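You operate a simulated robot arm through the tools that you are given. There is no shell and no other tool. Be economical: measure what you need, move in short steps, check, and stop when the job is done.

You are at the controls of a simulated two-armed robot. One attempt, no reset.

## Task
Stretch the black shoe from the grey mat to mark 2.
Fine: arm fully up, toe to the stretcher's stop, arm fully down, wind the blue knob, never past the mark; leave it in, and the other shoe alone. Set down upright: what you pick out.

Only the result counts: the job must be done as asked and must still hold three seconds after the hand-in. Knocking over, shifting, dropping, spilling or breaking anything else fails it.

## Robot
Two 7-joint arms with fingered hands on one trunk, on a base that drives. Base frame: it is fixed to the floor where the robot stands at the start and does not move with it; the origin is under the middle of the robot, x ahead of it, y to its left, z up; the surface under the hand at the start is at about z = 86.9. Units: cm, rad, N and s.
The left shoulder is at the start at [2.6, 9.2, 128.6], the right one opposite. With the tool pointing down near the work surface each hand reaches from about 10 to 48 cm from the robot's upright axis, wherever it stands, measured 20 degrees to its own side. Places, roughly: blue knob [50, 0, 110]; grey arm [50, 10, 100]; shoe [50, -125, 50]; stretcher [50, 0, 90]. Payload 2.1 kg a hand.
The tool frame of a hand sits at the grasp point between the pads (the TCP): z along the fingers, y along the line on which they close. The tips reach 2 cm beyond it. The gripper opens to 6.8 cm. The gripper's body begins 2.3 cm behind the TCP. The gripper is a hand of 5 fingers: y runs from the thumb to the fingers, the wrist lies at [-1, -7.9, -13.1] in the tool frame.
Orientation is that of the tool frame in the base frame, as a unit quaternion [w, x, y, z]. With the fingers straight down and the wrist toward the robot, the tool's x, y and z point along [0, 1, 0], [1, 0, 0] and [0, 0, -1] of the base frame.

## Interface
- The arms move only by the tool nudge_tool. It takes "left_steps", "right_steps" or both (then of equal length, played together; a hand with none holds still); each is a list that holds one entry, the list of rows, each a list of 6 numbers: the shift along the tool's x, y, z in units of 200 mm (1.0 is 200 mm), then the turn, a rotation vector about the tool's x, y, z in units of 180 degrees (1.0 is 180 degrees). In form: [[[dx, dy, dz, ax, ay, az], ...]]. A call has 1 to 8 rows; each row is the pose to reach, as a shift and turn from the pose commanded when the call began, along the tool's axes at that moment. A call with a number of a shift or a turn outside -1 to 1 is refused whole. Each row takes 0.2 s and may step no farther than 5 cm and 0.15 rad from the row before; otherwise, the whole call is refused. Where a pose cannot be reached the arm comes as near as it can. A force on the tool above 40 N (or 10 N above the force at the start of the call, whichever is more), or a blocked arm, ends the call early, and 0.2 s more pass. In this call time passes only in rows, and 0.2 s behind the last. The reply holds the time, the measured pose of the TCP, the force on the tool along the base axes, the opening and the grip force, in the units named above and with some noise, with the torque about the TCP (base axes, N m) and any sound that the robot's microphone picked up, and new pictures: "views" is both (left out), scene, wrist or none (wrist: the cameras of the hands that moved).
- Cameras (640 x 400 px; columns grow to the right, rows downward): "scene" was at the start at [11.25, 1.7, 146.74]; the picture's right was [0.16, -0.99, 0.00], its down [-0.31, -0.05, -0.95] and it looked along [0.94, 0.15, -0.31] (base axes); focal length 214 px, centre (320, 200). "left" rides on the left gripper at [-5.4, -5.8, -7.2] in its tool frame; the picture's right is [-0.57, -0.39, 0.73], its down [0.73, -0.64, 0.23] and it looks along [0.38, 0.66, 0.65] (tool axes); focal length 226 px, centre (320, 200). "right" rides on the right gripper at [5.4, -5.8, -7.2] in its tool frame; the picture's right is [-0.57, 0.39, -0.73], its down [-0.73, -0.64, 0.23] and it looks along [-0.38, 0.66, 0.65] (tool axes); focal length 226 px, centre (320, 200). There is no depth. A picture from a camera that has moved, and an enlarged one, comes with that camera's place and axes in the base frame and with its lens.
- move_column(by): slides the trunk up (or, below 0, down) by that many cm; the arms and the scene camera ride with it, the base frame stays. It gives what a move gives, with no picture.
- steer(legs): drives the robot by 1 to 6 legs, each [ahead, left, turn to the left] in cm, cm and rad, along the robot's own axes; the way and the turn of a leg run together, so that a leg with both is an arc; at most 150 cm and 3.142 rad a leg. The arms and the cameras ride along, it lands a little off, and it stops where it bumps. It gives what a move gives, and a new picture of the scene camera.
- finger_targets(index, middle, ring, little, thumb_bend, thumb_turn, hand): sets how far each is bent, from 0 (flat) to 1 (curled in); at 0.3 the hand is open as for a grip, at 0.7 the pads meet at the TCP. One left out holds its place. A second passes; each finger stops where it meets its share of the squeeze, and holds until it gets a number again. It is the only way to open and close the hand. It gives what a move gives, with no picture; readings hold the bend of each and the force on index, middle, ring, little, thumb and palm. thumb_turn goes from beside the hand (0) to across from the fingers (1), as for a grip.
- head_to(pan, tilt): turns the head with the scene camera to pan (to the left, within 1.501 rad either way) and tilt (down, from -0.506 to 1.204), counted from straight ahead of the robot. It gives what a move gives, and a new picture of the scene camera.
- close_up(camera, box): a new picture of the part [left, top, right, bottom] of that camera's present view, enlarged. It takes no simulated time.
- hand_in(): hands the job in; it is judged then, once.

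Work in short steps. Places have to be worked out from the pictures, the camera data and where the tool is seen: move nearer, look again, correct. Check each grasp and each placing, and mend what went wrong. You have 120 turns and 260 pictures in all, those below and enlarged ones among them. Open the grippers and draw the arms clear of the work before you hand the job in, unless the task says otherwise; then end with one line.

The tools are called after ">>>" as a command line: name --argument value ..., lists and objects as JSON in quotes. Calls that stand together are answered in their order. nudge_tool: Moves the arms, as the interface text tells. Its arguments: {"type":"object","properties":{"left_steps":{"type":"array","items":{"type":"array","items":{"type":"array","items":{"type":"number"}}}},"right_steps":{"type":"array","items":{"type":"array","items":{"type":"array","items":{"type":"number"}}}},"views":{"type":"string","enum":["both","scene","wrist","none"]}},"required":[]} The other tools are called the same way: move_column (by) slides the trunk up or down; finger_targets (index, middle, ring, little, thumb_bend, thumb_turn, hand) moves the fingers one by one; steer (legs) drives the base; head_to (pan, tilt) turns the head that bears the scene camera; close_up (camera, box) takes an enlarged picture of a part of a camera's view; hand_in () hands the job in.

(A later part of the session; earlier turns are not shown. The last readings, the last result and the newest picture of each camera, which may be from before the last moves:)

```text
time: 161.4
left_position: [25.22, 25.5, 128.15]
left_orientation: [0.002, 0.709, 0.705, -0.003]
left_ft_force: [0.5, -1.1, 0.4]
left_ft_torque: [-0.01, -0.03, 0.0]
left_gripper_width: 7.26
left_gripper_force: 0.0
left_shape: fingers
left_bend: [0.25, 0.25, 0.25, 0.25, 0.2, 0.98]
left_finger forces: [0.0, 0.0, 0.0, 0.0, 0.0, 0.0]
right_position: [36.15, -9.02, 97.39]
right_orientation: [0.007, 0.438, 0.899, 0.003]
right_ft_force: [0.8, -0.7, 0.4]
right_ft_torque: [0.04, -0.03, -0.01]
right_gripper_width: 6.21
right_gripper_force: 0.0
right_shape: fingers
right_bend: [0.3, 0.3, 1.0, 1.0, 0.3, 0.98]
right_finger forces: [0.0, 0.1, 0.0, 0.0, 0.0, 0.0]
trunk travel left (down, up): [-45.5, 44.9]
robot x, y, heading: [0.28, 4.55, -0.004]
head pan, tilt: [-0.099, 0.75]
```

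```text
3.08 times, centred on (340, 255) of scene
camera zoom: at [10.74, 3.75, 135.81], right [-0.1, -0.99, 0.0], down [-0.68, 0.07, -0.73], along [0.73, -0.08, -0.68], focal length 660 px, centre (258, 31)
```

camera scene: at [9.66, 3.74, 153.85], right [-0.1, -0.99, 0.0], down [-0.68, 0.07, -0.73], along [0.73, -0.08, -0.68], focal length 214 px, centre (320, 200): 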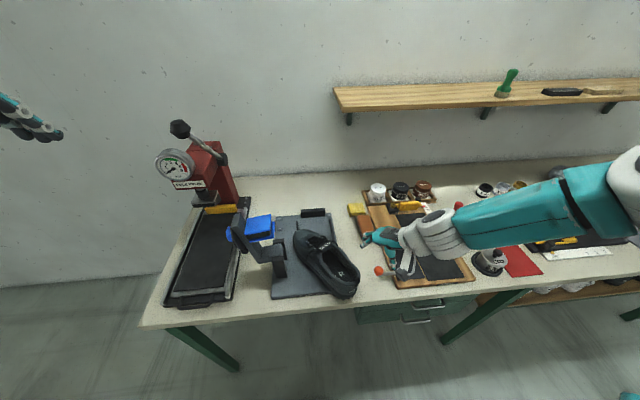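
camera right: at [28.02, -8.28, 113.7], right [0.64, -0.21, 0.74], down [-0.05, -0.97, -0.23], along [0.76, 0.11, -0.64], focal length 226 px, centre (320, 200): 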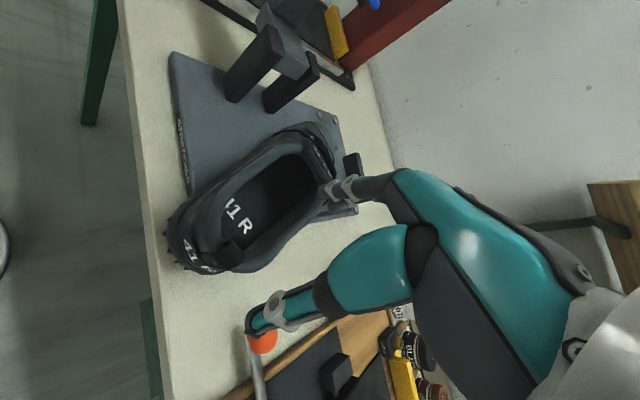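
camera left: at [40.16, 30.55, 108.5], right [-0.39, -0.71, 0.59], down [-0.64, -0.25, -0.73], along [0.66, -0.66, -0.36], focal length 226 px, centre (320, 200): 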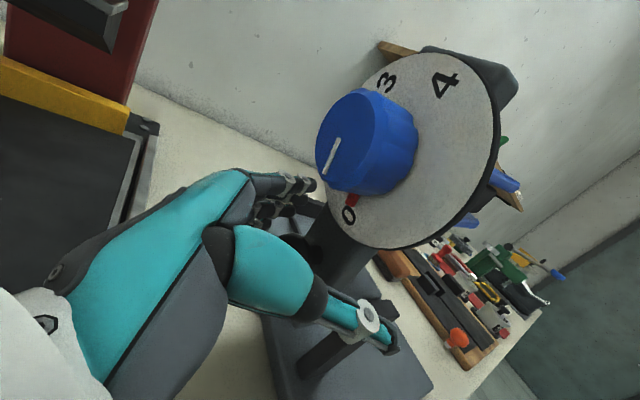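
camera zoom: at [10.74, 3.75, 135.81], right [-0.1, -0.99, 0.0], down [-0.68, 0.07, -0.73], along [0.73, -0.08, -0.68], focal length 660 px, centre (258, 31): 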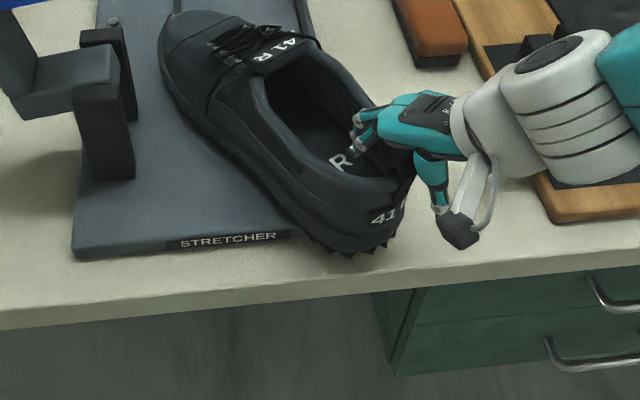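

Fingers are inside, thumb outside, but ~1.5 cm right of the heel's centre. I shift left 1.5 cm and close index, middle and thumb.

>>> nudge_tool --right_steps '[[[0.04, 0, 0, 0, 0, 0], [0.08, 0, 0.02, 0, 0, 0]]]' --views "none"

>>> finger_targets --hand "right" --index 0.85 --middle 0.85 --thumb_bend 0.85

>>> close_up --camera "right" --box '[80, 120, 480, 400]'

>>> close_up --camera "scene" --box '[260, 190, 420, 320]'

```text
time: 162.0
left_position: [25.36, 25.48, 128.16]
left_orientation: [0.003, 0.709, 0.705, -0.002]
left_ft_force: [-0.6, -0.3, 0.2]
left_ft_torque: [0.0, 0.0, -0.01]
left_gripper_width: 7.24
left_gripper_force: 0.0
left_shape: fingers
left_bend: [0.25, 0.25, 0.25, 0.25, 0.2, 0.98]
left_finger forces: [0.0, 0.1, 0.0, 0.0, 0.0, 0.1]
right_position: [35.12, -7.81, 97.16]
right_orientation: [0.007, 0.439, 0.899, 0.002]
right_ft_force: [0.8, -1.7, 3.8]
right_ft_torque: [0.0, -0.02, -0.01]
right_gripper_width: 6.22
right_gripper_force: 1.4
right_shape: fingers
right_bend: [0.3, 0.3, 1.0, 1.0, 0.3, 0.98]
right_finger forces: [0.0, 0.0, 4.8, 0.1, 0.0, 0.1]
trunk travel left (down, up): [-45.5, 44.9]
robot x, y, heading: [0.2, 4.71, -0.005]
head pan, tilt: [-0.099, 0.75]
```

```text
time: 163.0
left_position: [25.42, 25.37, 128.18]
left_orientation: [0.003, 0.709, 0.705, -0.002]
left_ft_force: [-0.1, 0.4, 0.6]
left_ft_torque: [0.01, 0.01, 0.01]
left_gripper_width: 7.25
left_gripper_force: 0.2
left_shape: fingers
left_bend: [0.25, 0.25, 0.25, 0.25, 0.2, 0.98]
left_finger forces: [0.1, 0.1, 0.0, 0.0, 0.1, 0.1]
right_position: [35.09, -7.76, 97.09]
right_orientation: [0.008, 0.439, 0.899, 0.001]
right_ft_force: [-0.3, 0.2, -0.3]
right_ft_torque: [0.02, 0.06, 0.05]
right_gripper_width: 0.6
right_gripper_force: 17.0
right_shape: fingers
right_bend: [0.75, 0.75, 1.0, 1.0, 0.63, 0.95]
right_finger forces: [7.4, 7.4, 2.8, 0.1, 16.2, 0.0]
trunk travel left (down, up): [-45.5, 44.9]
robot x, y, heading: [-0.09, 4.07, -0.006]
head pan, tilt: [-0.099, 0.75]
```

```text
1.43 times, centred on (280, 260) of right
camera zoom: at [27.0, -6.99, 104.2], right [0.64, -0.2, 0.74], down [-0.05, -0.97, -0.23], along [0.76, 0.11, -0.64], focal length 323 px, centre (377, 114)
```

zoom: 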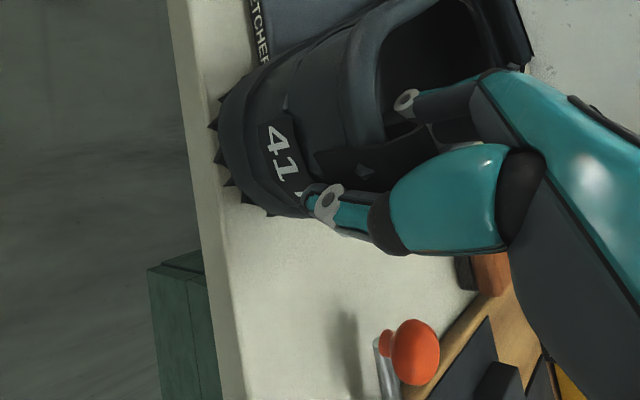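

```text
3.08 times, centred on (340, 255) of scene
camera zoom: at [10.75, 3.75, 135.8], right [-0.1, -0.99, 0.0], down [-0.68, 0.07, -0.73], along [0.73, -0.08, -0.68], focal length 660 px, centre (258, 31)
```

zoom: 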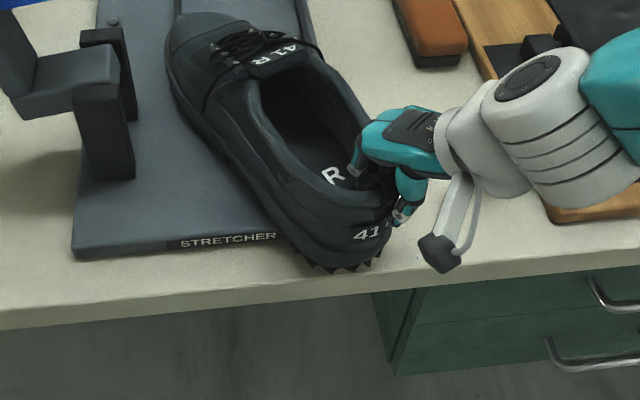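

Firm pinch at the heel (16 N). The needed motion is a −0.63 rad turn about a point near the shoe's middle [49,0.3], which the base can do as an arc. First I tuck the left hand back, then drive half of that arc.

>>> nudge_tool --left_steps '[[[0, -0.2, -0.2, 0, 0, 0], [0, -0.4, -0.3, 0, 0, 0], [0, -0.6, -0.3, 0, 0, 0]]]' --views "none"

>>> steer --legs '[[1.3, 15.4, -0.315]]'

>>> close_up --camera "scene" --box '[200, 160, 440, 340]'

```text
refused: row 1 steps farther than a row can; nothing moved
```

```text
time: 164.4
left_position: [34.28, 31.79, 128.16]
left_orientation: [0.002, 0.811, 0.585, -0.003]
left_ft_force: [0.7, -0.2, 0.2]
left_ft_torque: [0.01, -0.03, 0.01]
left_gripper_width: 7.27
left_gripper_force: 0.1
left_shape: fingers
left_bend: [0.25, 0.25, 0.25, 0.25, 0.2, 0.98]
left_finger forces: [0.1, 0.0, 0.0, 0.0, 0.0, 0.1]
right_position: [33.42, -2.69, 97.19]
right_orientation: [0.007, 0.573, 0.819, 0.0]
right_ft_force: [-1.2, 0.2, -0.3]
right_ft_torque: [0.12, 0.0, 0.11]
right_gripper_width: 0.59
right_gripper_force: 18.3
right_shape: fingers
right_bend: [0.75, 0.75, 1.0, 1.0, 0.64, 0.96]
right_finger forces: [7.1, 7.8, 2.9, 0.1, 17.8, 0.0]
trunk travel left (down, up): [-45.5, 44.9]
robot x, y, heading: [3.46, 19.86, -0.317]
head pan, tilt: [-0.099, 0.75]
camera scene: at [13.72, 15.73, 135.81], right [-0.41, -0.91, 0.0], down [-0.62, 0.28, -0.73], along [0.67, -0.3, -0.68], focal length 214 px, centre (320, 200)
```

scene: 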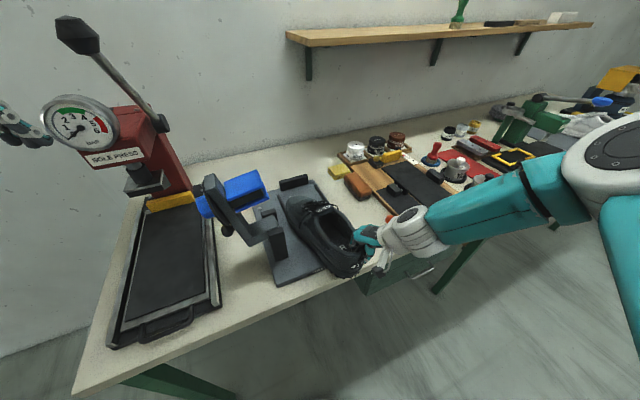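

```text
2.22 times, centred on (320, 250) of scene
camera zoom: at [13.72, 15.73, 135.81], right [-0.41, -0.91, 0.0], down [-0.62, 0.28, -0.73], along [0.67, -0.3, -0.68], focal length 477 px, centre (320, 89)
```

zoom: 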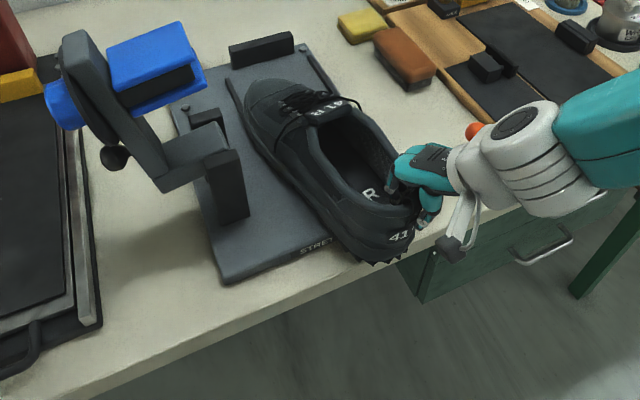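

Works: the shoe turned along (yaw now ≈12–18°). I tuck the left hand in properly, then do the second half of the arc.

>>> nudge_tool --left_steps '[[[0, -0.2, 0, 0, 0, 0], [0, -0.4, -0.1, 0, 0, 0], [0, -0.6, -0.2, 0, 0, 0], [0, -0.7, -0.35, 0, 0, 0]]]' --views "none"

>>> steer --legs '[[1.3, 13.8, -0.28]]'

>>> close_up --camera "scene" --box '[200, 160, 440, 340]'

```text
time: 165.4
left_position: [20.9, 36.58, 135.27]
left_orientation: [0.002, 0.812, 0.584, -0.004]
left_ft_force: [0.2, -0.1, -0.2]
left_ft_torque: [0.0, 0.01, -0.03]
left_gripper_width: 7.28
left_gripper_force: 0.0
left_shape: fingers
left_bend: [0.25, 0.25, 0.25, 0.25, 0.2, 0.98]
left_finger forces: [0.0, 0.0, 0.1, 0.1, 0.0, 0.0]
right_position: [33.47, -2.89, 97.05]
right_orientation: [0.007, 0.574, 0.819, 0.0]
right_ft_force: [-2.3, 0.2, -0.2]
right_ft_torque: [0.1, 0.03, 0.13]
right_gripper_width: 0.6
right_gripper_force: 18.3
right_shape: fingers
right_bend: [0.75, 0.75, 1.0, 1.0, 0.64, 0.96]
right_finger forces: [7.1, 7.7, 3.1, 0.0, 18.2, 0.1]
trunk travel left (down, up): [-45.5, 44.9]
robot x, y, heading: [3.58, 19.79, -0.321]
head pan, tilt: [-0.099, 0.75]
```

```text
time: 166.8
left_position: [32.47, 42.28, 135.31]
left_orientation: [0.002, 0.888, 0.46, -0.003]
left_ft_force: [0.2, 0.5, -0.9]
left_ft_torque: [0.03, 0.01, -0.01]
left_gripper_width: 7.24
left_gripper_force: 0.1
left_shape: fingers
left_bend: [0.25, 0.25, 0.25, 0.25, 0.2, 0.98]
left_finger forces: [0.1, 0.1, 0.0, 0.0, 0.1, 0.0]
right_position: [32.85, 1.06, 97.12]
right_orientation: [0.008, 0.688, 0.726, -0.001]
right_ft_force: [-0.9, 0.9, -0.2]
right_ft_torque: [0.19, -0.12, 0.22]
right_gripper_width: 0.61
right_gripper_force: 19.5
right_shape: fingers
right_bend: [0.76, 0.75, 1.0, 1.0, 0.65, 0.97]
right_finger forces: [7.5, 9.0, 3.0, 0.1, 19.3, 0.0]
trunk travel left (down, up): [-45.5, 44.9]
robot x, y, heading: [10.93, 30.88, -0.616]
head pan, tilt: [-0.099, 0.75]
camera scene: at [19.39, 24.62, 135.81], right [-0.65, -0.76, 0.0], down [-0.52, 0.45, -0.73], along [0.55, -0.48, -0.68], focal length 214 px, centre (320, 200)
```

scene: 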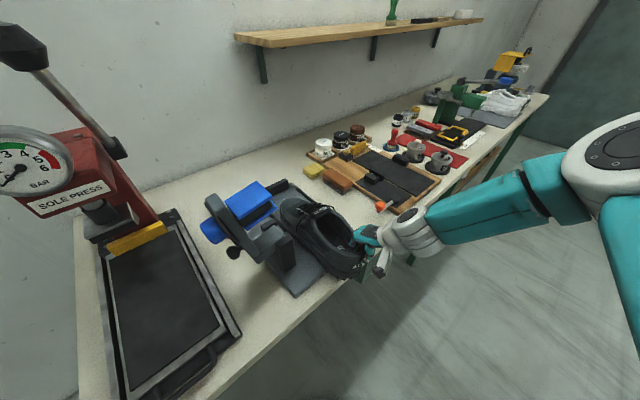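

```text
2.22 times, centred on (320, 250) of scene
camera zoom: at [19.39, 24.62, 135.81], right [-0.65, -0.76, 0.0], down [-0.52, 0.45, -0.73], along [0.55, -0.48, -0.68], focal length 477 px, centre (320, 89)
```

zoom: 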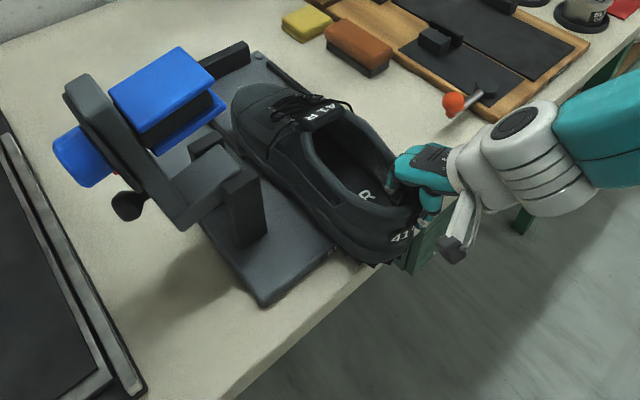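

The shoe is now aligned (yaw ≈−2°): toe ≈[61.5,1.5], heel ≈[32,2.5]. I push it forward 5 cm with the arm, shifting y by −1.5 cm.

>>> nudge_tool --right_steps '[[[-0.02, 0.05, 0, 0, 0, 0], [-0.04, 0.1, 0, 0, 0, 0], [-0.06, 0.15, 0, 0, 0, 0], [-0.08, 0.2, 0, 0, 0, 0], [-0.09, 0.25, 0, 0, 0, 0]]]'

>>> close_up --camera "scene" --box '[200, 160, 440, 340]'

```text
time: 168.0
left_position: [32.47, 42.31, 135.3]
left_orientation: [0.002, 0.888, 0.46, -0.003]
left_ft_force: [0.4, -0.6, 0.3]
left_ft_torque: [-0.03, 0.01, -0.01]
left_gripper_width: 7.25
left_gripper_force: 0.0
left_shape: fingers
left_bend: [0.25, 0.25, 0.25, 0.25, 0.2, 0.98]
left_finger forces: [0.1, 0.0, 0.0, 0.0, 0.0, 0.0]
right_position: [36.1, -0.6, 98.78]
right_orientation: [0.007, 0.688, 0.726, -0.001]
right_ft_force: [0.0, 0.1, -2.2]
right_ft_torque: [0.05, 0.17, 0.11]
right_gripper_width: 0.63
right_gripper_force: 16.4
right_shape: fingers
right_bend: [0.76, 0.75, 1.0, 1.0, 0.65, 0.96]
right_finger forces: [7.3, 7.8, 1.8, 0.0, 15.6, 0.0]
right hand out of reach, approached as far as the arm can: row 2, 3, 4, 5
trunk travel left (down, up): [-45.5, 44.9]
robot x, y, heading: [11.15, 31.36, -0.614]
head pan, tilt: [-0.099, 0.75]
camera scene: at [19.43, 24.57, 135.8], right [-0.66, -0.76, 0.0], down [-0.52, 0.45, -0.73], along [0.55, -0.48, -0.68], focal length 214 px, centre (320, 200)
camera right: at [29.74, 4.66, 105.97], right [0.41, -0.54, 0.74], down [-0.6, -0.77, -0.23], along [0.69, -0.35, -0.64], focal length 226 px, centre (320, 200)
```

scene: 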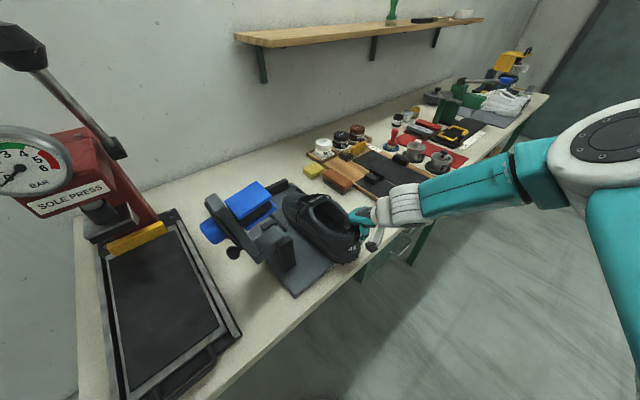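
right: 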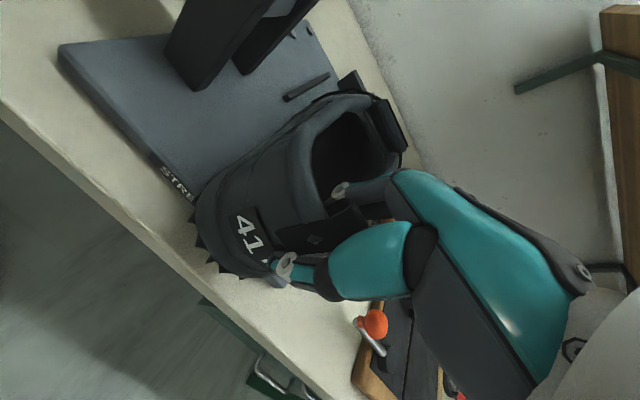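

```text
2.22 times, centred on (320, 250) of scene
camera zoom: at [19.43, 24.57, 135.8], right [-0.66, -0.76, 0.0], down [-0.52, 0.45, -0.73], along [0.55, -0.48, -0.68], focal length 477 px, centre (320, 89)
```

zoom: 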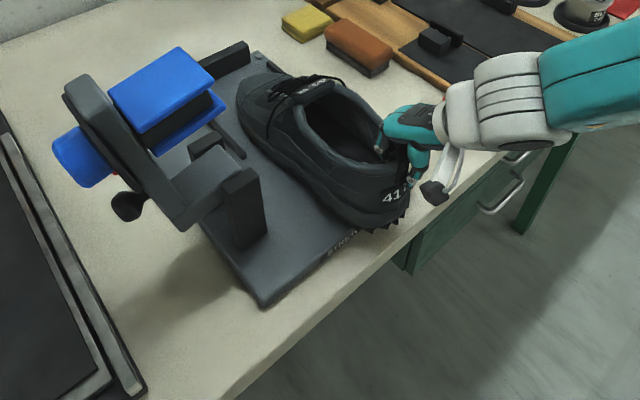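

Arm reach limited it to +3.3 cm and lifted the heel 1.6 cm. I lower the trunk 1.5 cm and use the base to push forward 2.5 cm more.

>>> move_column --by -1.5

>>> steer --legs '[[2.05, 1.45, 0]]'

>>> close_up --camera "scene" --box '[220, 160, 400, 290]'

>>> close_up --camera "right" --box '[160, 0, 480, 300]'

```text
time: 168.6
left_position: [32.49, 42.36, 133.7]
left_orientation: [0.001, 0.888, 0.46, -0.003]
left_ft_force: [-0.8, -1.0, 0.2]
left_ft_torque: [0.01, -0.02, -0.02]
left_gripper_width: 7.25
left_gripper_force: 0.0
left_shape: fingers
left_bend: [0.25, 0.25, 0.25, 0.25, 0.2, 0.98]
left_finger forces: [0.1, 0.0, 0.0, 0.0, 0.0, 0.1]
right_position: [35.88, -0.5, 97.68]
right_orientation: [0.008, 0.688, 0.726, -0.001]
right_ft_force: [0.5, 1.5, -2.1]
right_ft_torque: [0.0, 0.03, 0.08]
right_gripper_width: 0.58
right_gripper_force: 15.9
right_shape: fingers
right_bend: [0.76, 0.76, 1.0, 1.0, 0.65, 0.96]
right_finger forces: [7.4, 8.7, 1.7, 0.1, 15.5, 0.0]
trunk travel left (down, up): [-44.0, 46.4]
robot x, y, heading: [10.74, 31.52, -0.616]
head pan, tilt: [-0.099, 0.75]
```

```text
time: 169.4
left_position: [35.13, 42.35, 133.77]
left_orientation: [0.001, 0.888, 0.46, -0.003]
left_ft_force: [-0.2, -0.2, -0.3]
left_ft_torque: [-0.01, -0.01, -0.01]
left_gripper_width: 7.26
left_gripper_force: 0.2
left_shape: fingers
left_bend: [0.25, 0.25, 0.25, 0.25, 0.2, 0.98]
left_finger forces: [0.0, 0.0, 0.0, 0.0, 0.0, 0.0]
right_position: [38.33, -0.48, 97.52]
right_orientation: [0.007, 0.687, 0.726, 0.0]
right_ft_force: [-0.8, 0.9, -2.9]
right_ft_torque: [-0.01, 0.05, 0.08]
right_gripper_width: 0.59
right_gripper_force: 15.8
right_shape: fingers
right_bend: [0.76, 0.76, 1.0, 1.0, 0.65, 0.95]
right_finger forces: [7.7, 8.8, 0.1, 0.0, 15.6, 0.0]
trunk travel left (down, up): [-44.0, 46.4]
robot x, y, heading: [13.58, 31.08, -0.612]
head pan, tilt: [-0.099, 0.75]
camera scene: at [22.07, 24.54, 134.3], right [-0.66, -0.76, 0.0], down [-0.52, 0.45, -0.73], along [0.55, -0.48, -0.68], focal length 214 px, centre (320, 200)
```

scene: 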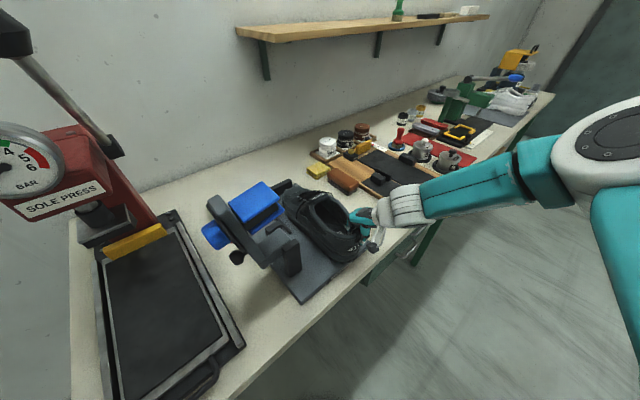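

```text
3.08 times, centred on (310, 225) of scene
camera zoom: at [22.07, 24.54, 134.3], right [-0.66, -0.76, 0.0], down [-0.52, 0.45, -0.73], along [0.55, -0.48, -0.68], focal length 660 px, centre (351, 123)
```

zoom: 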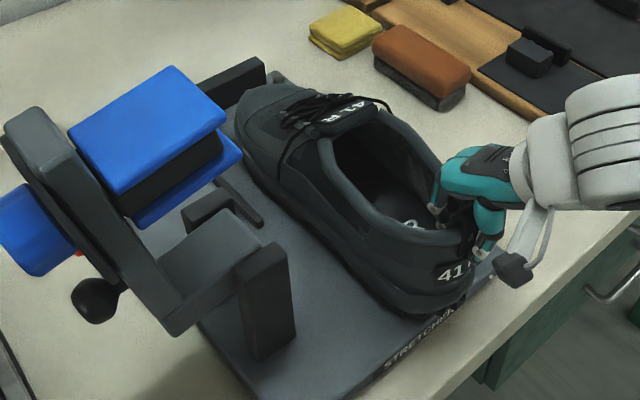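

```text
1.33 times, centred on (320, 150) of right
camera zoom: at [32.1, 4.74, 104.66], right [0.41, -0.54, 0.74], down [-0.6, -0.77, -0.23], along [0.69, -0.35, -0.64], focal length 301 px, centre (320, 267)
```

zoom: 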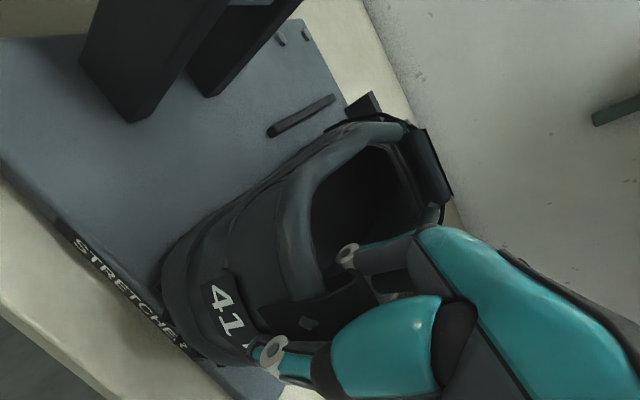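

Toe is close to the stop and between the rails. I push 2 cm more with the base and check the force.

>>> steer --legs '[[1.6, 0.9, 0]]'

>>> close_up --camera "scene" --box '[220, 160, 400, 290]'

```text
time: 170.2
left_position: [36.9, 42.12, 133.79]
left_orientation: [0.002, 0.888, 0.46, -0.003]
left_ft_force: [0.4, 0.7, 0.5]
left_ft_torque: [-0.02, 0.01, -0.01]
left_gripper_width: 7.26
left_gripper_force: 0.1
left_shape: fingers
left_bend: [0.25, 0.25, 0.25, 0.25, 0.2, 0.98]
left_finger forces: [0.0, 0.0, 0.0, 0.0, 0.1, 0.0]
right_position: [40.26, -0.63, 97.59]
right_orientation: [0.007, 0.688, 0.726, -0.001]
right_ft_force: [0.6, 1.1, -2.6]
right_ft_torque: [0.04, -0.02, 0.09]
right_gripper_width: 0.57
right_gripper_force: 15.6
right_shape: fingers
right_bend: [0.76, 0.76, 1.0, 1.0, 0.65, 0.95]
right_finger forces: [7.8, 8.6, 0.1, 0.0, 16.2, 0.1]
trunk travel left (down, up): [-44.0, 46.4]
robot x, y, heading: [15.39, 31.27, -0.611]
head pan, tilt: [-0.099, 0.75]
camera scene: at [23.89, 24.33, 134.3], right [-0.66, -0.76, 0.0], down [-0.52, 0.45, -0.73], along [0.55, -0.48, -0.68], focal length 214 px, centre (320, 200)
```

scene: 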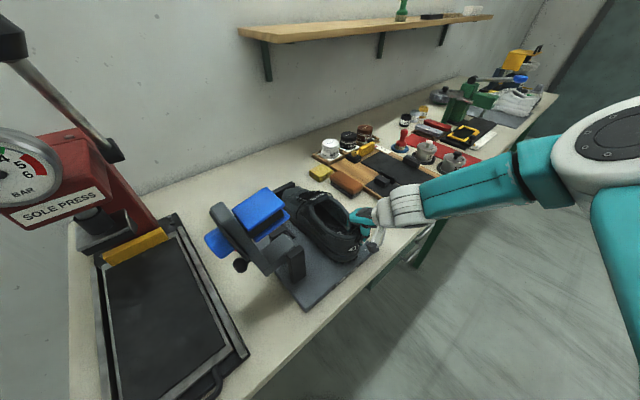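

```text
3.08 times, centred on (310, 225) of scene
camera zoom: at [23.89, 24.33, 134.3], right [-0.66, -0.76, 0.0], down [-0.52, 0.45, -0.73], along [0.55, -0.48, -0.68], focal length 660 px, centre (351, 123)
```

zoom: 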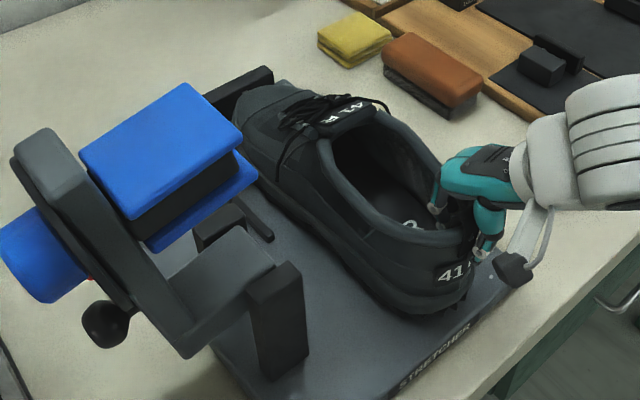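

No resistance yet at TCP x 40.3. I push 1.2 cm further.

>>> steer --legs '[[1.0, 0.7, 0]]'

>>> close_up --camera "scene" --box '[220, 160, 400, 290]'

>>> close_up --camera "right" --box '[160, 0, 480, 300]'

```text
time: 171.0
left_position: [38.04, 42.14, 133.8]
left_orientation: [0.001, 0.888, 0.46, -0.003]
left_ft_force: [0.4, 0.6, 0.4]
left_ft_torque: [0.01, 0.02, 0.01]
left_gripper_width: 7.27
left_gripper_force: 0.2
left_shape: fingers
left_bend: [0.25, 0.25, 0.25, 0.25, 0.2, 0.98]
left_finger forces: [0.0, 0.0, 0.0, 0.0, 0.1, 0.0]
right_position: [41.4, -0.68, 97.51]
right_orientation: [0.008, 0.688, 0.726, -0.002]
right_ft_force: [0.1, 1.0, -1.4]
right_ft_torque: [0.01, 0.02, 0.06]
right_gripper_width: 0.58
right_gripper_force: 16.8
right_shape: fingers
right_bend: [0.76, 0.76, 1.0, 1.0, 0.65, 0.95]
right_finger forces: [7.8, 8.6, 0.1, 0.0, 16.5, 0.0]
trunk travel left (down, up): [-44.0, 46.4]
robot x, y, heading: [16.73, 30.84, -0.615]
head pan, tilt: [-0.099, 0.75]
camera scene: at [25.12, 24.32, 134.3], right [-0.65, -0.76, 0.0], down [-0.52, 0.45, -0.73], along [0.55, -0.48, -0.68], focal length 214 px, centre (320, 200)
```

scene: 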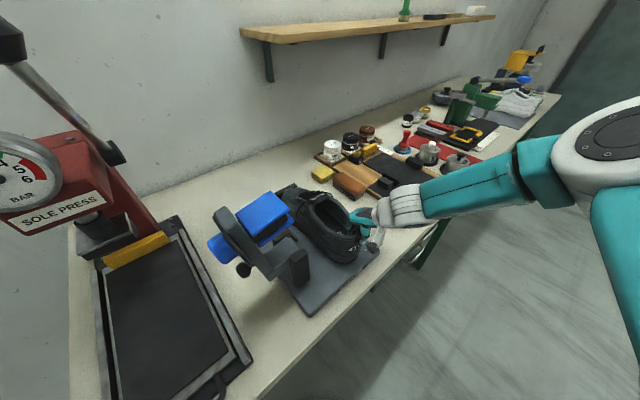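

```text
3.08 times, centred on (310, 225) of scene
camera zoom: at [25.12, 24.32, 134.3], right [-0.65, -0.76, 0.0], down [-0.52, 0.45, -0.73], along [0.55, -0.48, -0.68], focal length 660 px, centre (351, 123)
```

zoom: 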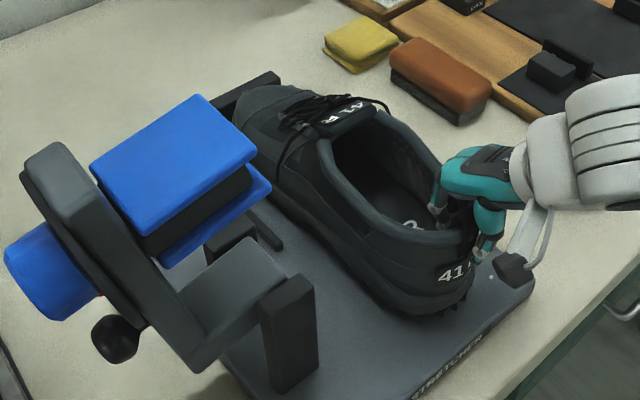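

```text
1.33 times, centred on (320, 150) of right
camera zoom: at [35.16, 4.53, 104.66], right [0.41, -0.54, 0.74], down [-0.6, -0.77, -0.23], along [0.69, -0.35, -0.64], focal length 301 px, centre (320, 267)
```

zoom: 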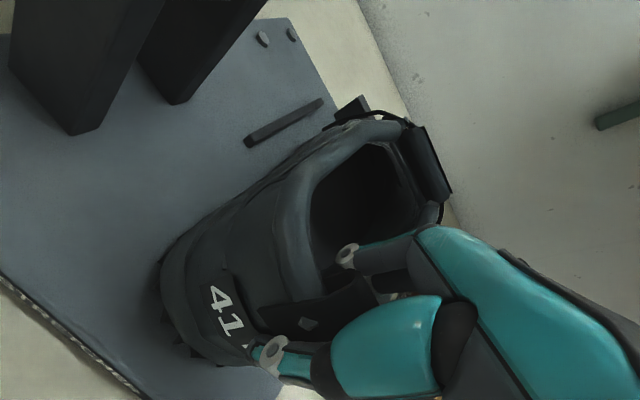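

Still free. Another 1 cm.

>>> steer --legs '[[0.9, 0.6, 0]]'

>>> close_up --camera "scene" --box '[220, 160, 400, 290]'

```text
time: 171.7
left_position: [38.95, 42.15, 133.8]
left_orientation: [0.002, 0.888, 0.46, -0.003]
left_ft_force: [-0.2, 0.3, -0.2]
left_ft_torque: [0.05, -0.02, 0.0]
left_gripper_width: 7.26
left_gripper_force: 0.1
left_shape: fingers
left_bend: [0.25, 0.25, 0.25, 0.25, 0.2, 0.98]
left_finger forces: [0.1, 0.0, 0.0, 0.0, 0.0, 0.0]
right_position: [42.44, -0.58, 97.69]
right_orientation: [0.008, 0.688, 0.726, -0.001]
right_ft_force: [-10.0, 0.7, 2.4]
right_ft_torque: [0.03, -0.14, 0.14]
right_gripper_width: 0.62
right_gripper_force: 18.4
right_shape: fingers
right_bend: [0.76, 0.76, 1.0, 1.0, 0.65, 0.95]
right_finger forces: [6.5, 6.7, 0.1, 0.0, 24.2, 0.0]
trunk travel left (down, up): [-44.0, 46.4]
robot x, y, heading: [17.8, 31.27, -0.613]
head pan, tilt: [-0.099, 0.75]
camera scene: at [26.04, 24.32, 134.31], right [-0.66, -0.76, 0.0], down [-0.51, 0.45, -0.73], along [0.55, -0.48, -0.68], focal length 214 px, centre (320, 200)
```

scene: 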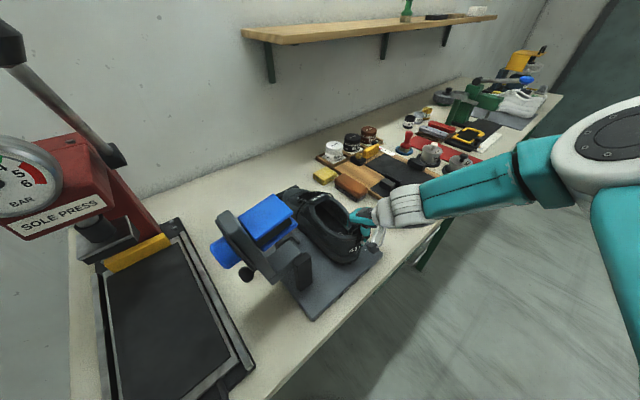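

```text
3.08 times, centred on (310, 225) of scene
camera zoom: at [26.04, 24.32, 134.31], right [-0.66, -0.76, 0.0], down [-0.51, 0.45, -0.73], along [0.55, -0.48, -0.68], focal length 660 px, centre (351, 123)
```

zoom: 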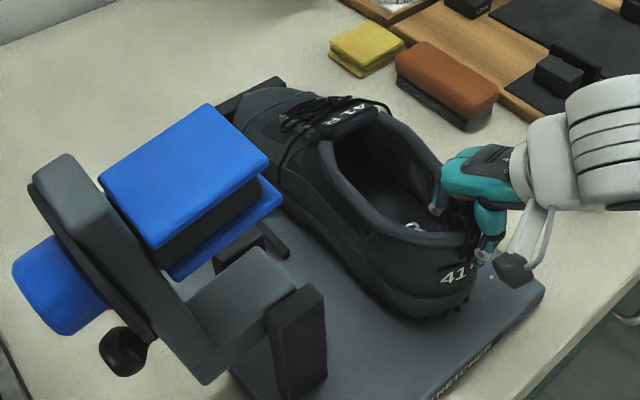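

Contact: −10 N along x, so the toe is against the stop. I lower 0.6 cm, release gently, and raise the trunk to clear the hand.

>>> move_column --by -0.6

>>> finger_targets --hand "right" --index 0.4 --middle 0.4 --thumb_bend 0.35

>>> move_column --by 16

>>> close_up --camera "right" --box '[0, 0, 480, 400]'

>>> close_up --camera "scene" --box '[220, 160, 400, 290]'

```text
time: 172.3
left_position: [38.82, 42.13, 133.2]
left_orientation: [0.002, 0.888, 0.46, -0.003]
left_ft_force: [0.2, 0.0, 0.9]
left_ft_torque: [-0.02, 0.01, -0.01]
left_gripper_width: 7.25
left_gripper_force: 0.0
left_shape: fingers
left_bend: [0.25, 0.25, 0.25, 0.25, 0.2, 0.98]
left_finger forces: [0.0, 0.0, 0.0, 0.1, 0.1, 0.0]
right_position: [42.24, -0.73, 97.11]
right_orientation: [0.007, 0.688, 0.726, -0.002]
right_ft_force: [-18.6, 1.2, 9.9]
right_ft_torque: [0.03, -0.61, 0.2]
right_gripper_width: 0.6
right_gripper_force: 26.6
right_shape: fingers
right_bend: [0.76, 0.76, 1.0, 1.0, 0.67, 0.95]
right_finger forces: [7.8, 8.9, 1.1, 0.1, 36.0, 0.1]
trunk travel left (down, up): [-43.4, 47.0]
robot x, y, heading: [17.94, 31.39, -0.615]
head pan, tilt: [-0.099, 0.75]
```

```text
time: 173.3
left_position: [38.97, 42.02, 133.23]
left_orientation: [0.002, 0.888, 0.46, -0.004]
left_ft_force: [0.8, -0.3, 0.2]
left_ft_torque: [-0.02, 0.0, 0.0]
left_gripper_width: 7.25
left_gripper_force: 0.0
left_shape: fingers
left_bend: [0.25, 0.25, 0.25, 0.25, 0.2, 0.98]
left_finger forces: [0.0, 0.0, 0.1, 0.0, 0.0, 0.0]
right_position: [42.4, -0.8, 97.05]
right_orientation: [0.007, 0.687, 0.726, -0.001]
right_ft_force: [-10.4, 1.8, 6.5]
right_ft_torque: [-0.03, -0.24, 0.06]
right_gripper_width: 5.37
right_gripper_force: 5.7
right_shape: fingers
right_bend: [0.4, 0.4, 1.0, 1.0, 0.35, 0.96]
right_finger forces: [0.0, 0.0, 0.0, 0.1, 12.0, 0.0]
trunk travel left (down, up): [-43.4, 47.0]
robot x, y, heading: [17.78, 30.77, -0.61]
head pan, tilt: [-0.099, 0.75]
```

```text
time: 175.1
left_position: [39.05, 42.13, 149.11]
left_orientation: [0.002, 0.888, 0.46, -0.003]
left_ft_force: [-0.6, 0.3, 0.1]
left_ft_torque: [0.0, -0.01, -0.01]
left_gripper_width: 7.23
left_gripper_force: 0.1
left_shape: fingers
left_bend: [0.25, 0.25, 0.25, 0.25, 0.2, 0.98]
left_finger forces: [0.0, 0.0, 0.0, 0.0, 0.0, 0.0]
right_position: [42.38, -0.71, 113.69]
right_orientation: [0.016, 0.687, 0.726, -0.001]
right_ft_force: [0.7, -0.3, -0.4]
right_ft_torque: [-0.01, 0.0, 0.0]
right_gripper_width: 5.01
right_gripper_force: 0.0
right_shape: fingers
right_bend: [0.4, 0.4, 1.0, 1.0, 0.35, 0.98]
right_finger forces: [0.0, 0.1, 0.1, 0.0, 0.1, 0.0]
trunk travel left (down, up): [-59.4, 31.0]
robot x, y, heading: [17.62, 31.22, -0.616]
head pan, tilt: [-0.099, 0.75]
```

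```text
1.00 times, centred on (240, 200) of right (not enlarged: the box is as wide or as high as the picture)
camera zoom: at [36.02, 4.59, 120.66], right [0.4, -0.53, 0.75], down [-0.59, -0.77, -0.23], along [0.7, -0.35, -0.62], focal length 226 px, centre (400, 200)
```

zoom: 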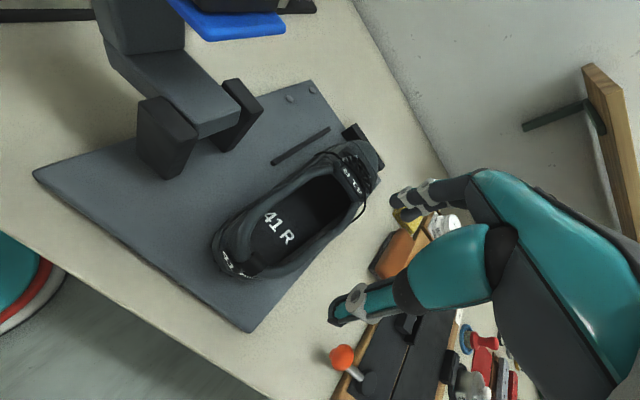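

```text
3.08 times, centred on (310, 225) of scene
camera zoom: at [25.34, 24.92, 149.74], right [-0.66, -0.76, 0.0], down [-0.52, 0.45, -0.73], along [0.55, -0.48, -0.68], focal length 660 px, centre (351, 123)
```

zoom: 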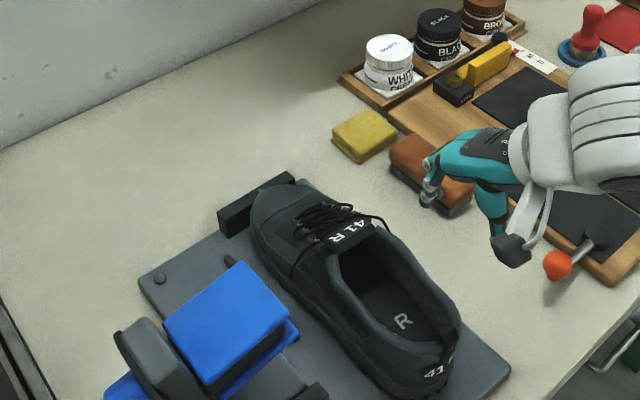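

The shoe stands upright, toe at the stop; yaw ≈−5°, heel centre y≈1.5, tongue y≈0. The last is narrow relative to the opening, so I correct the heel by −1.1 cm: back down, pinch, shift, release.

>>> move_column --by -16

>>> finger_targets --hand "right" --index 0.8 --middle 0.8 --thumb_bend 0.8

>>> nudge_tool --right_steps '[[[-0.02, 0, 0, 0, 0, 0], [-0.04, 0, 0, 0, 0, 0], [-0.06, 0, 0, 0, 0, 0]]]' --views "none"

>>> finger_targets --hand "right" --index 0.4 --middle 0.4 --thumb_bend 0.3

>>> move_column --by 17

>>> close_up --camera "right" --box '[0, 0, 480, 400]'

>>> close_up --camera "scene" --box '[220, 160, 400, 290]'

```text
time: 176.9
left_position: [39.06, 42.18, 133.27]
left_orientation: [0.002, 0.888, 0.46, -0.003]
left_ft_force: [-0.9, 0.1, -0.4]
left_ft_torque: [0.0, 0.01, 0.03]
left_gripper_width: 7.29
left_gripper_force: 0.0
left_shape: fingers
left_bend: [0.25, 0.25, 0.25, 0.25, 0.2, 0.98]
left_finger forces: [0.0, 0.1, 0.0, 0.0, 0.0, 0.0]
right_position: [42.49, -0.76, 97.8]
right_orientation: [0.017, 0.688, 0.726, 0.0]
right_ft_force: [-0.1, 0.4, 0.1]
right_ft_torque: [0.0, -0.02, -0.01]
right_gripper_width: 4.98
right_gripper_force: 0.7
right_shape: fingers
right_bend: [0.4, 0.4, 1.0, 1.0, 0.35, 0.98]
right_finger forces: [0.1, 0.1, 0.0, 0.0, 0.6, 0.0]
trunk travel left (down, up): [-43.4, 47.0]
robot x, y, heading: [17.68, 31.04, -0.614]
head pan, tilt: [-0.099, 0.75]
```

```text
time: 177.9
left_position: [39.04, 42.1, 133.26]
left_orientation: [0.001, 0.888, 0.46, -0.003]
left_ft_force: [0.5, -0.4, -0.3]
left_ft_torque: [-0.03, 0.02, -0.02]
left_gripper_width: 7.25
left_gripper_force: 0.0
left_shape: fingers
left_bend: [0.25, 0.25, 0.25, 0.25, 0.2, 0.98]
left_finger forces: [0.0, 0.0, 0.0, 0.1, 0.0, 0.0]
right_position: [42.42, -0.73, 97.77]
right_orientation: [0.017, 0.688, 0.726, 0.001]
right_ft_force: [-3.8, -0.7, -0.7]
right_ft_torque: [-0.01, 0.13, 0.05]
right_gripper_width: 0.73
right_gripper_force: 13.2
right_shape: fingers
right_bend: [0.77, 0.77, 1.0, 1.0, 0.59, 0.96]
right_finger forces: [5.9, 5.0, 0.0, 0.0, 15.6, 0.0]
trunk travel left (down, up): [-43.4, 47.0]
robot x, y, heading: [17.7, 31.37, -0.614]
head pan, tilt: [-0.099, 0.75]
```

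```text
time: 178.8
left_position: [39.17, 42.15, 133.21]
left_orientation: [0.002, 0.888, 0.46, -0.003]
left_ft_force: [0.4, -0.8, 0.2]
left_ft_torque: [-0.01, 0.0, 0.0]
left_gripper_width: 7.25
left_gripper_force: 0.1
left_shape: fingers
left_bend: [0.25, 0.25, 0.25, 0.25, 0.2, 0.98]
left_finger forces: [0.0, 0.0, 0.0, 0.0, 0.0, 0.1]
right_position: [42.42, -2.12, 97.74]
right_orientation: [0.016, 0.687, 0.726, 0.0]
right_ft_force: [-1.9, 1.8, -0.4]
right_ft_torque: [0.04, 0.08, 0.07]
right_gripper_width: 0.67
right_gripper_force: 13.6
right_shape: fingers
right_bend: [0.77, 0.77, 1.0, 1.0, 0.59, 0.97]
right_finger forces: [6.3, 6.4, 0.0, 0.1, 15.2, 0.0]
trunk travel left (down, up): [-43.4, 47.0]
robot x, y, heading: [17.51, 31.17, -0.613]
head pan, tilt: [-0.099, 0.75]
```

```text
time: 179.8
left_position: [39.06, 42.17, 133.14]
left_orientation: [0.002, 0.888, 0.46, -0.003]
left_ft_force: [-0.7, -0.3, 0.1]
left_ft_torque: [0.0, 0.01, 0.03]
left_gripper_width: 7.22
left_gripper_force: 0.1
left_shape: fingers
left_bend: [0.25, 0.25, 0.25, 0.25, 0.2, 0.98]
left_finger forces: [0.0, 0.1, 0.0, 0.0, 0.0, 0.1]
right_position: [42.5, -2.14, 97.78]
right_orientation: [0.016, 0.688, 0.725, 0.0]
right_ft_force: [-0.2, 0.6, 0.2]
right_ft_torque: [0.0, 0.02, -0.02]
right_gripper_width: 5.38
right_gripper_force: 0.0
right_shape: fingers
right_bend: [0.4, 0.4, 1.0, 1.0, 0.3, 0.98]
right_finger forces: [0.0, 0.0, 0.0, 0.0, 0.1, 0.0]
trunk travel left (down, up): [-43.4, 47.0]
robot x, y, heading: [17.59, 30.67, -0.618]
head pan, tilt: [-0.099, 0.75]
```

```text
time: 181.7
left_position: [39.08, 42.1, 150.28]
left_orientation: [0.001, 0.888, 0.46, -0.004]
left_ft_force: [-0.4, 0.5, 0.2]
left_ft_torque: [0.02, 0.03, 0.02]
left_gripper_width: 7.27
left_gripper_force: 0.2
left_shape: fingers
left_bend: [0.25, 0.25, 0.25, 0.25, 0.2, 0.98]
left_finger forces: [0.1, 0.0, 0.0, 0.1, 0.0, 0.1]
right_position: [42.52, -1.88, 114.78]
right_orientation: [0.016, 0.688, 0.726, 0.0]
right_ft_force: [-0.1, 0.0, -1.1]
right_ft_torque: [-0.01, 0.01, -0.02]
right_gripper_width: 5.37
right_gripper_force: 0.1
right_shape: fingers
right_bend: [0.4, 0.4, 1.0, 1.0, 0.3, 0.98]
right_finger forces: [0.1, 0.1, 0.0, 0.0, 0.1, 0.0]
trunk travel left (down, up): [-60.4, 30.0]
robot x, y, heading: [17.9, 31.43, -0.616]
head pan, tilt: [-0.099, 0.75]
```

```text
1.00 times, centred on (240, 200) of right (not enlarged: the box is as wide or as high as the picture)
camera zoom: at [36.02, 3.39, 121.74], right [0.4, -0.53, 0.75], down [-0.59, -0.77, -0.23], along [0.7, -0.35, -0.62], focal length 226 px, centre (400, 200)
```

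zoom: 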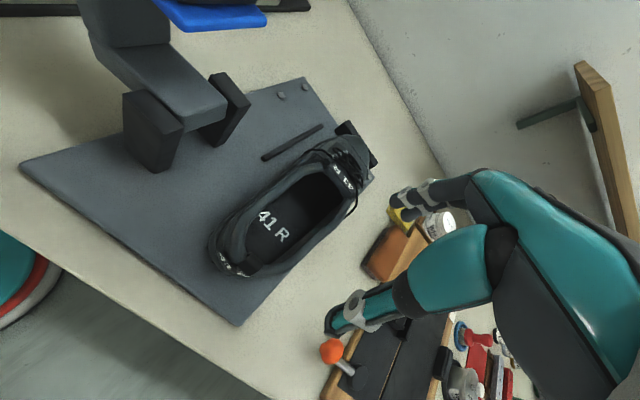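

```text
3.08 times, centred on (310, 225) of scene
camera zoom: at [25.31, 24.94, 150.74], right [-0.66, -0.76, 0.0], down [-0.52, 0.45, -0.73], along [0.55, -0.48, -0.68], focal length 660 px, centre (351, 123)
```

zoom: 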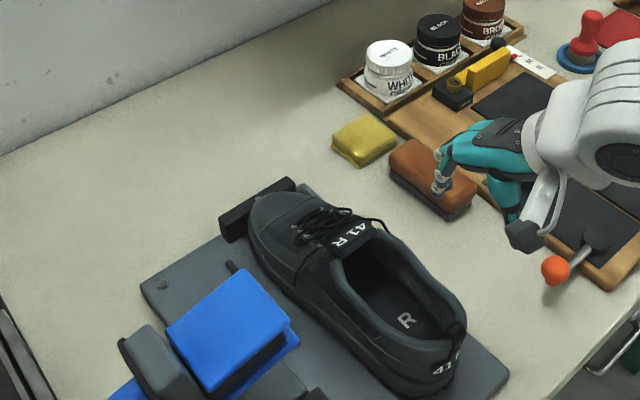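

Shoe now nearly straight: heel y≈0, tongue ≈−0.6, toe at the stop. Next I retract the right hand and reposition the robot at heading 0 near [3,7] to lower the stretcher arm with the left hand.

>>> nudge_tool --right_steps '[[[0, -0.1, -0.2, 0, 0, 0], [0, -0.25, -0.35, 0, 0, 0], [0, -0.45, -0.45, 0, 0, 0], [0, -0.65, -0.5, 0, 0, 0]]]' --views "none"

>>> steer --legs '[[-12.2, -8.7, 0], [0, 0, 0.616], [0, -24, 0]]'

>>> head_to --pan 0.1 --tilt 0.75

```text
time: 182.7
left_position: [39.27, 42.12, 150.17]
left_orientation: [0.001, 0.888, 0.46, -0.004]
left_ft_force: [0.3, 0.1, 0.2]
left_ft_torque: [0.02, 0.01, 0.0]
left_gripper_width: 7.24
left_gripper_force: 0.0
left_shape: fingers
left_bend: [0.25, 0.25, 0.25, 0.25, 0.2, 0.98]
left_finger forces: [0.0, 0.0, 0.1, 0.0, 0.0, 0.0]
right_position: [32.21, -1.89, 124.05]
right_orientation: [0.016, 0.689, 0.724, -0.002]
right_ft_force: [-0.1, -0.4, -0.1]
right_ft_torque: [0.01, -0.02, 0.01]
right_gripper_width: 5.39
right_gripper_force: 0.1
right_shape: fingers
right_bend: [0.4, 0.4, 1.0, 1.0, 0.3, 0.98]
right_finger forces: [0.0, 0.0, 0.0, 0.0, 0.1, 0.1]
right hand out of reach, approached as far as the arm can: row 4
trunk travel left (down, up): [-60.4, 30.0]
robot x, y, heading: [17.94, 30.75, -0.612]
head pan, tilt: [-0.099, 0.75]
```

```text
time: 187.1
left_position: [13.74, 28.62, 150.21]
left_orientation: [0.002, 0.707, 0.707, -0.002]
left_ft_force: [-0.8, 0.7, 0.7]
left_ft_torque: [-0.01, 0.0, -0.01]
left_gripper_width: 7.25
left_gripper_force: 0.0
left_shape: fingers
left_bend: [0.25, 0.25, 0.25, 0.25, 0.2, 0.98]
left_finger forces: [0.0, 0.1, 0.1, 0.0, 0.0, 0.0]
right_position: [33.32, -11.38, 123.97]
right_orientation: [0.016, 0.438, 0.899, 0.005]
right_ft_force: [0.2, 0.1, 0.5]
right_ft_torque: [-0.01, -0.01, -0.02]
right_gripper_width: 5.39
right_gripper_force: 0.1
right_shape: fingers
right_bend: [0.4, 0.4, 1.0, 1.0, 0.3, 0.98]
right_finger forces: [0.0, 0.1, 0.0, 0.0, 0.0, 0.0]
trunk travel left (down, up): [-60.4, 30.0]
robot x, y, heading: [2.35, 7.16, 0.0]
head pan, tilt: [-0.099, 0.75]
camera scene: at [12.49, 6.69, 150.75], right [-0.1, -0.99, 0.0], down [-0.68, 0.07, -0.73], along [0.73, -0.07, -0.68], focal length 214 px, centre (320, 200)
```

scene: 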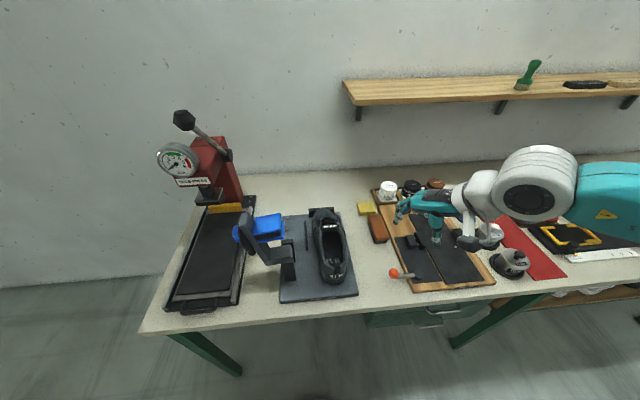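

```text
time: 187.8
left_position: [13.72, 28.92, 150.14]
left_orientation: [0.002, 0.708, 0.706, -0.002]
left_ft_force: [-1.1, 0.3, 0.2]
left_ft_torque: [-0.02, 0.0, 0.01]
left_gripper_width: 7.24
left_gripper_force: 0.1
left_shape: fingers
left_bend: [0.25, 0.25, 0.25, 0.25, 0.2, 0.98]
left_finger forces: [0.0, 0.0, 0.0, 0.0, 0.1, 0.1]
right_position: [33.35, -11.26, 124.0]
right_orientation: [0.017, 0.438, 0.899, 0.005]
right_ft_force: [-0.9, 0.0, 0.3]
right_ft_torque: [0.04, -0.02, -0.01]
right_gripper_width: 5.4
right_gripper_force: 0.1
right_shape: fingers
right_bend: [0.4, 0.4, 1.0, 1.0, 0.3, 0.98]
right_finger forces: [0.1, 0.1, 0.1, 0.0, 0.0, 0.0]
trunk travel left (down, up): [-60.4, 30.0]
robot x, y, heading: [2.96, 7.74, -0.004]
head pan, tilt: [0.099, 0.75]
camera scene: at [12.5, 8.42, 150.75], right [0.1, -1.0, 0.0], down [-0.68, -0.07, -0.73], along [0.73, 0.07, -0.68], focal length 214 px, centre (320, 200)
```

scene: 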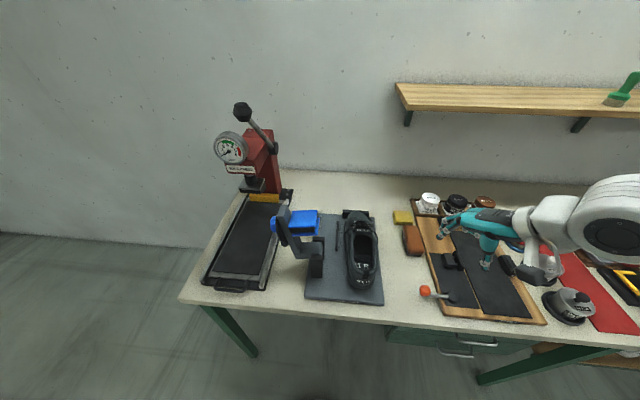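

Let me look closely at the shoe position and the raised arm.

>>> close_up --camera "scene" --box '[250, 180, 410, 310]'

```text
3.08 times, centred on (330, 245) of scene
camera zoom: at [12.5, 8.42, 150.75], right [0.1, -1.0, 0.0], down [-0.68, -0.07, -0.73], along [0.73, 0.07, -0.68], focal length 660 px, centre (289, 62)
```

zoom: 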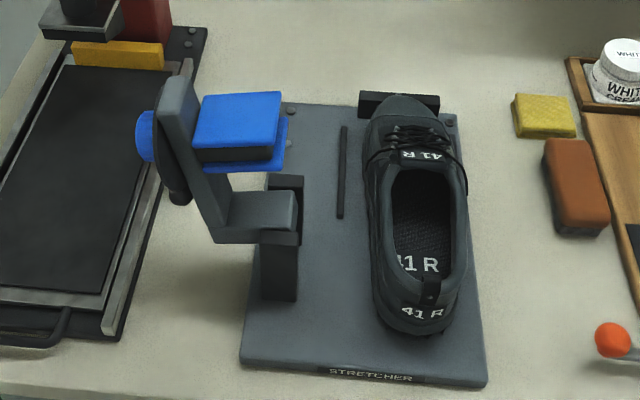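

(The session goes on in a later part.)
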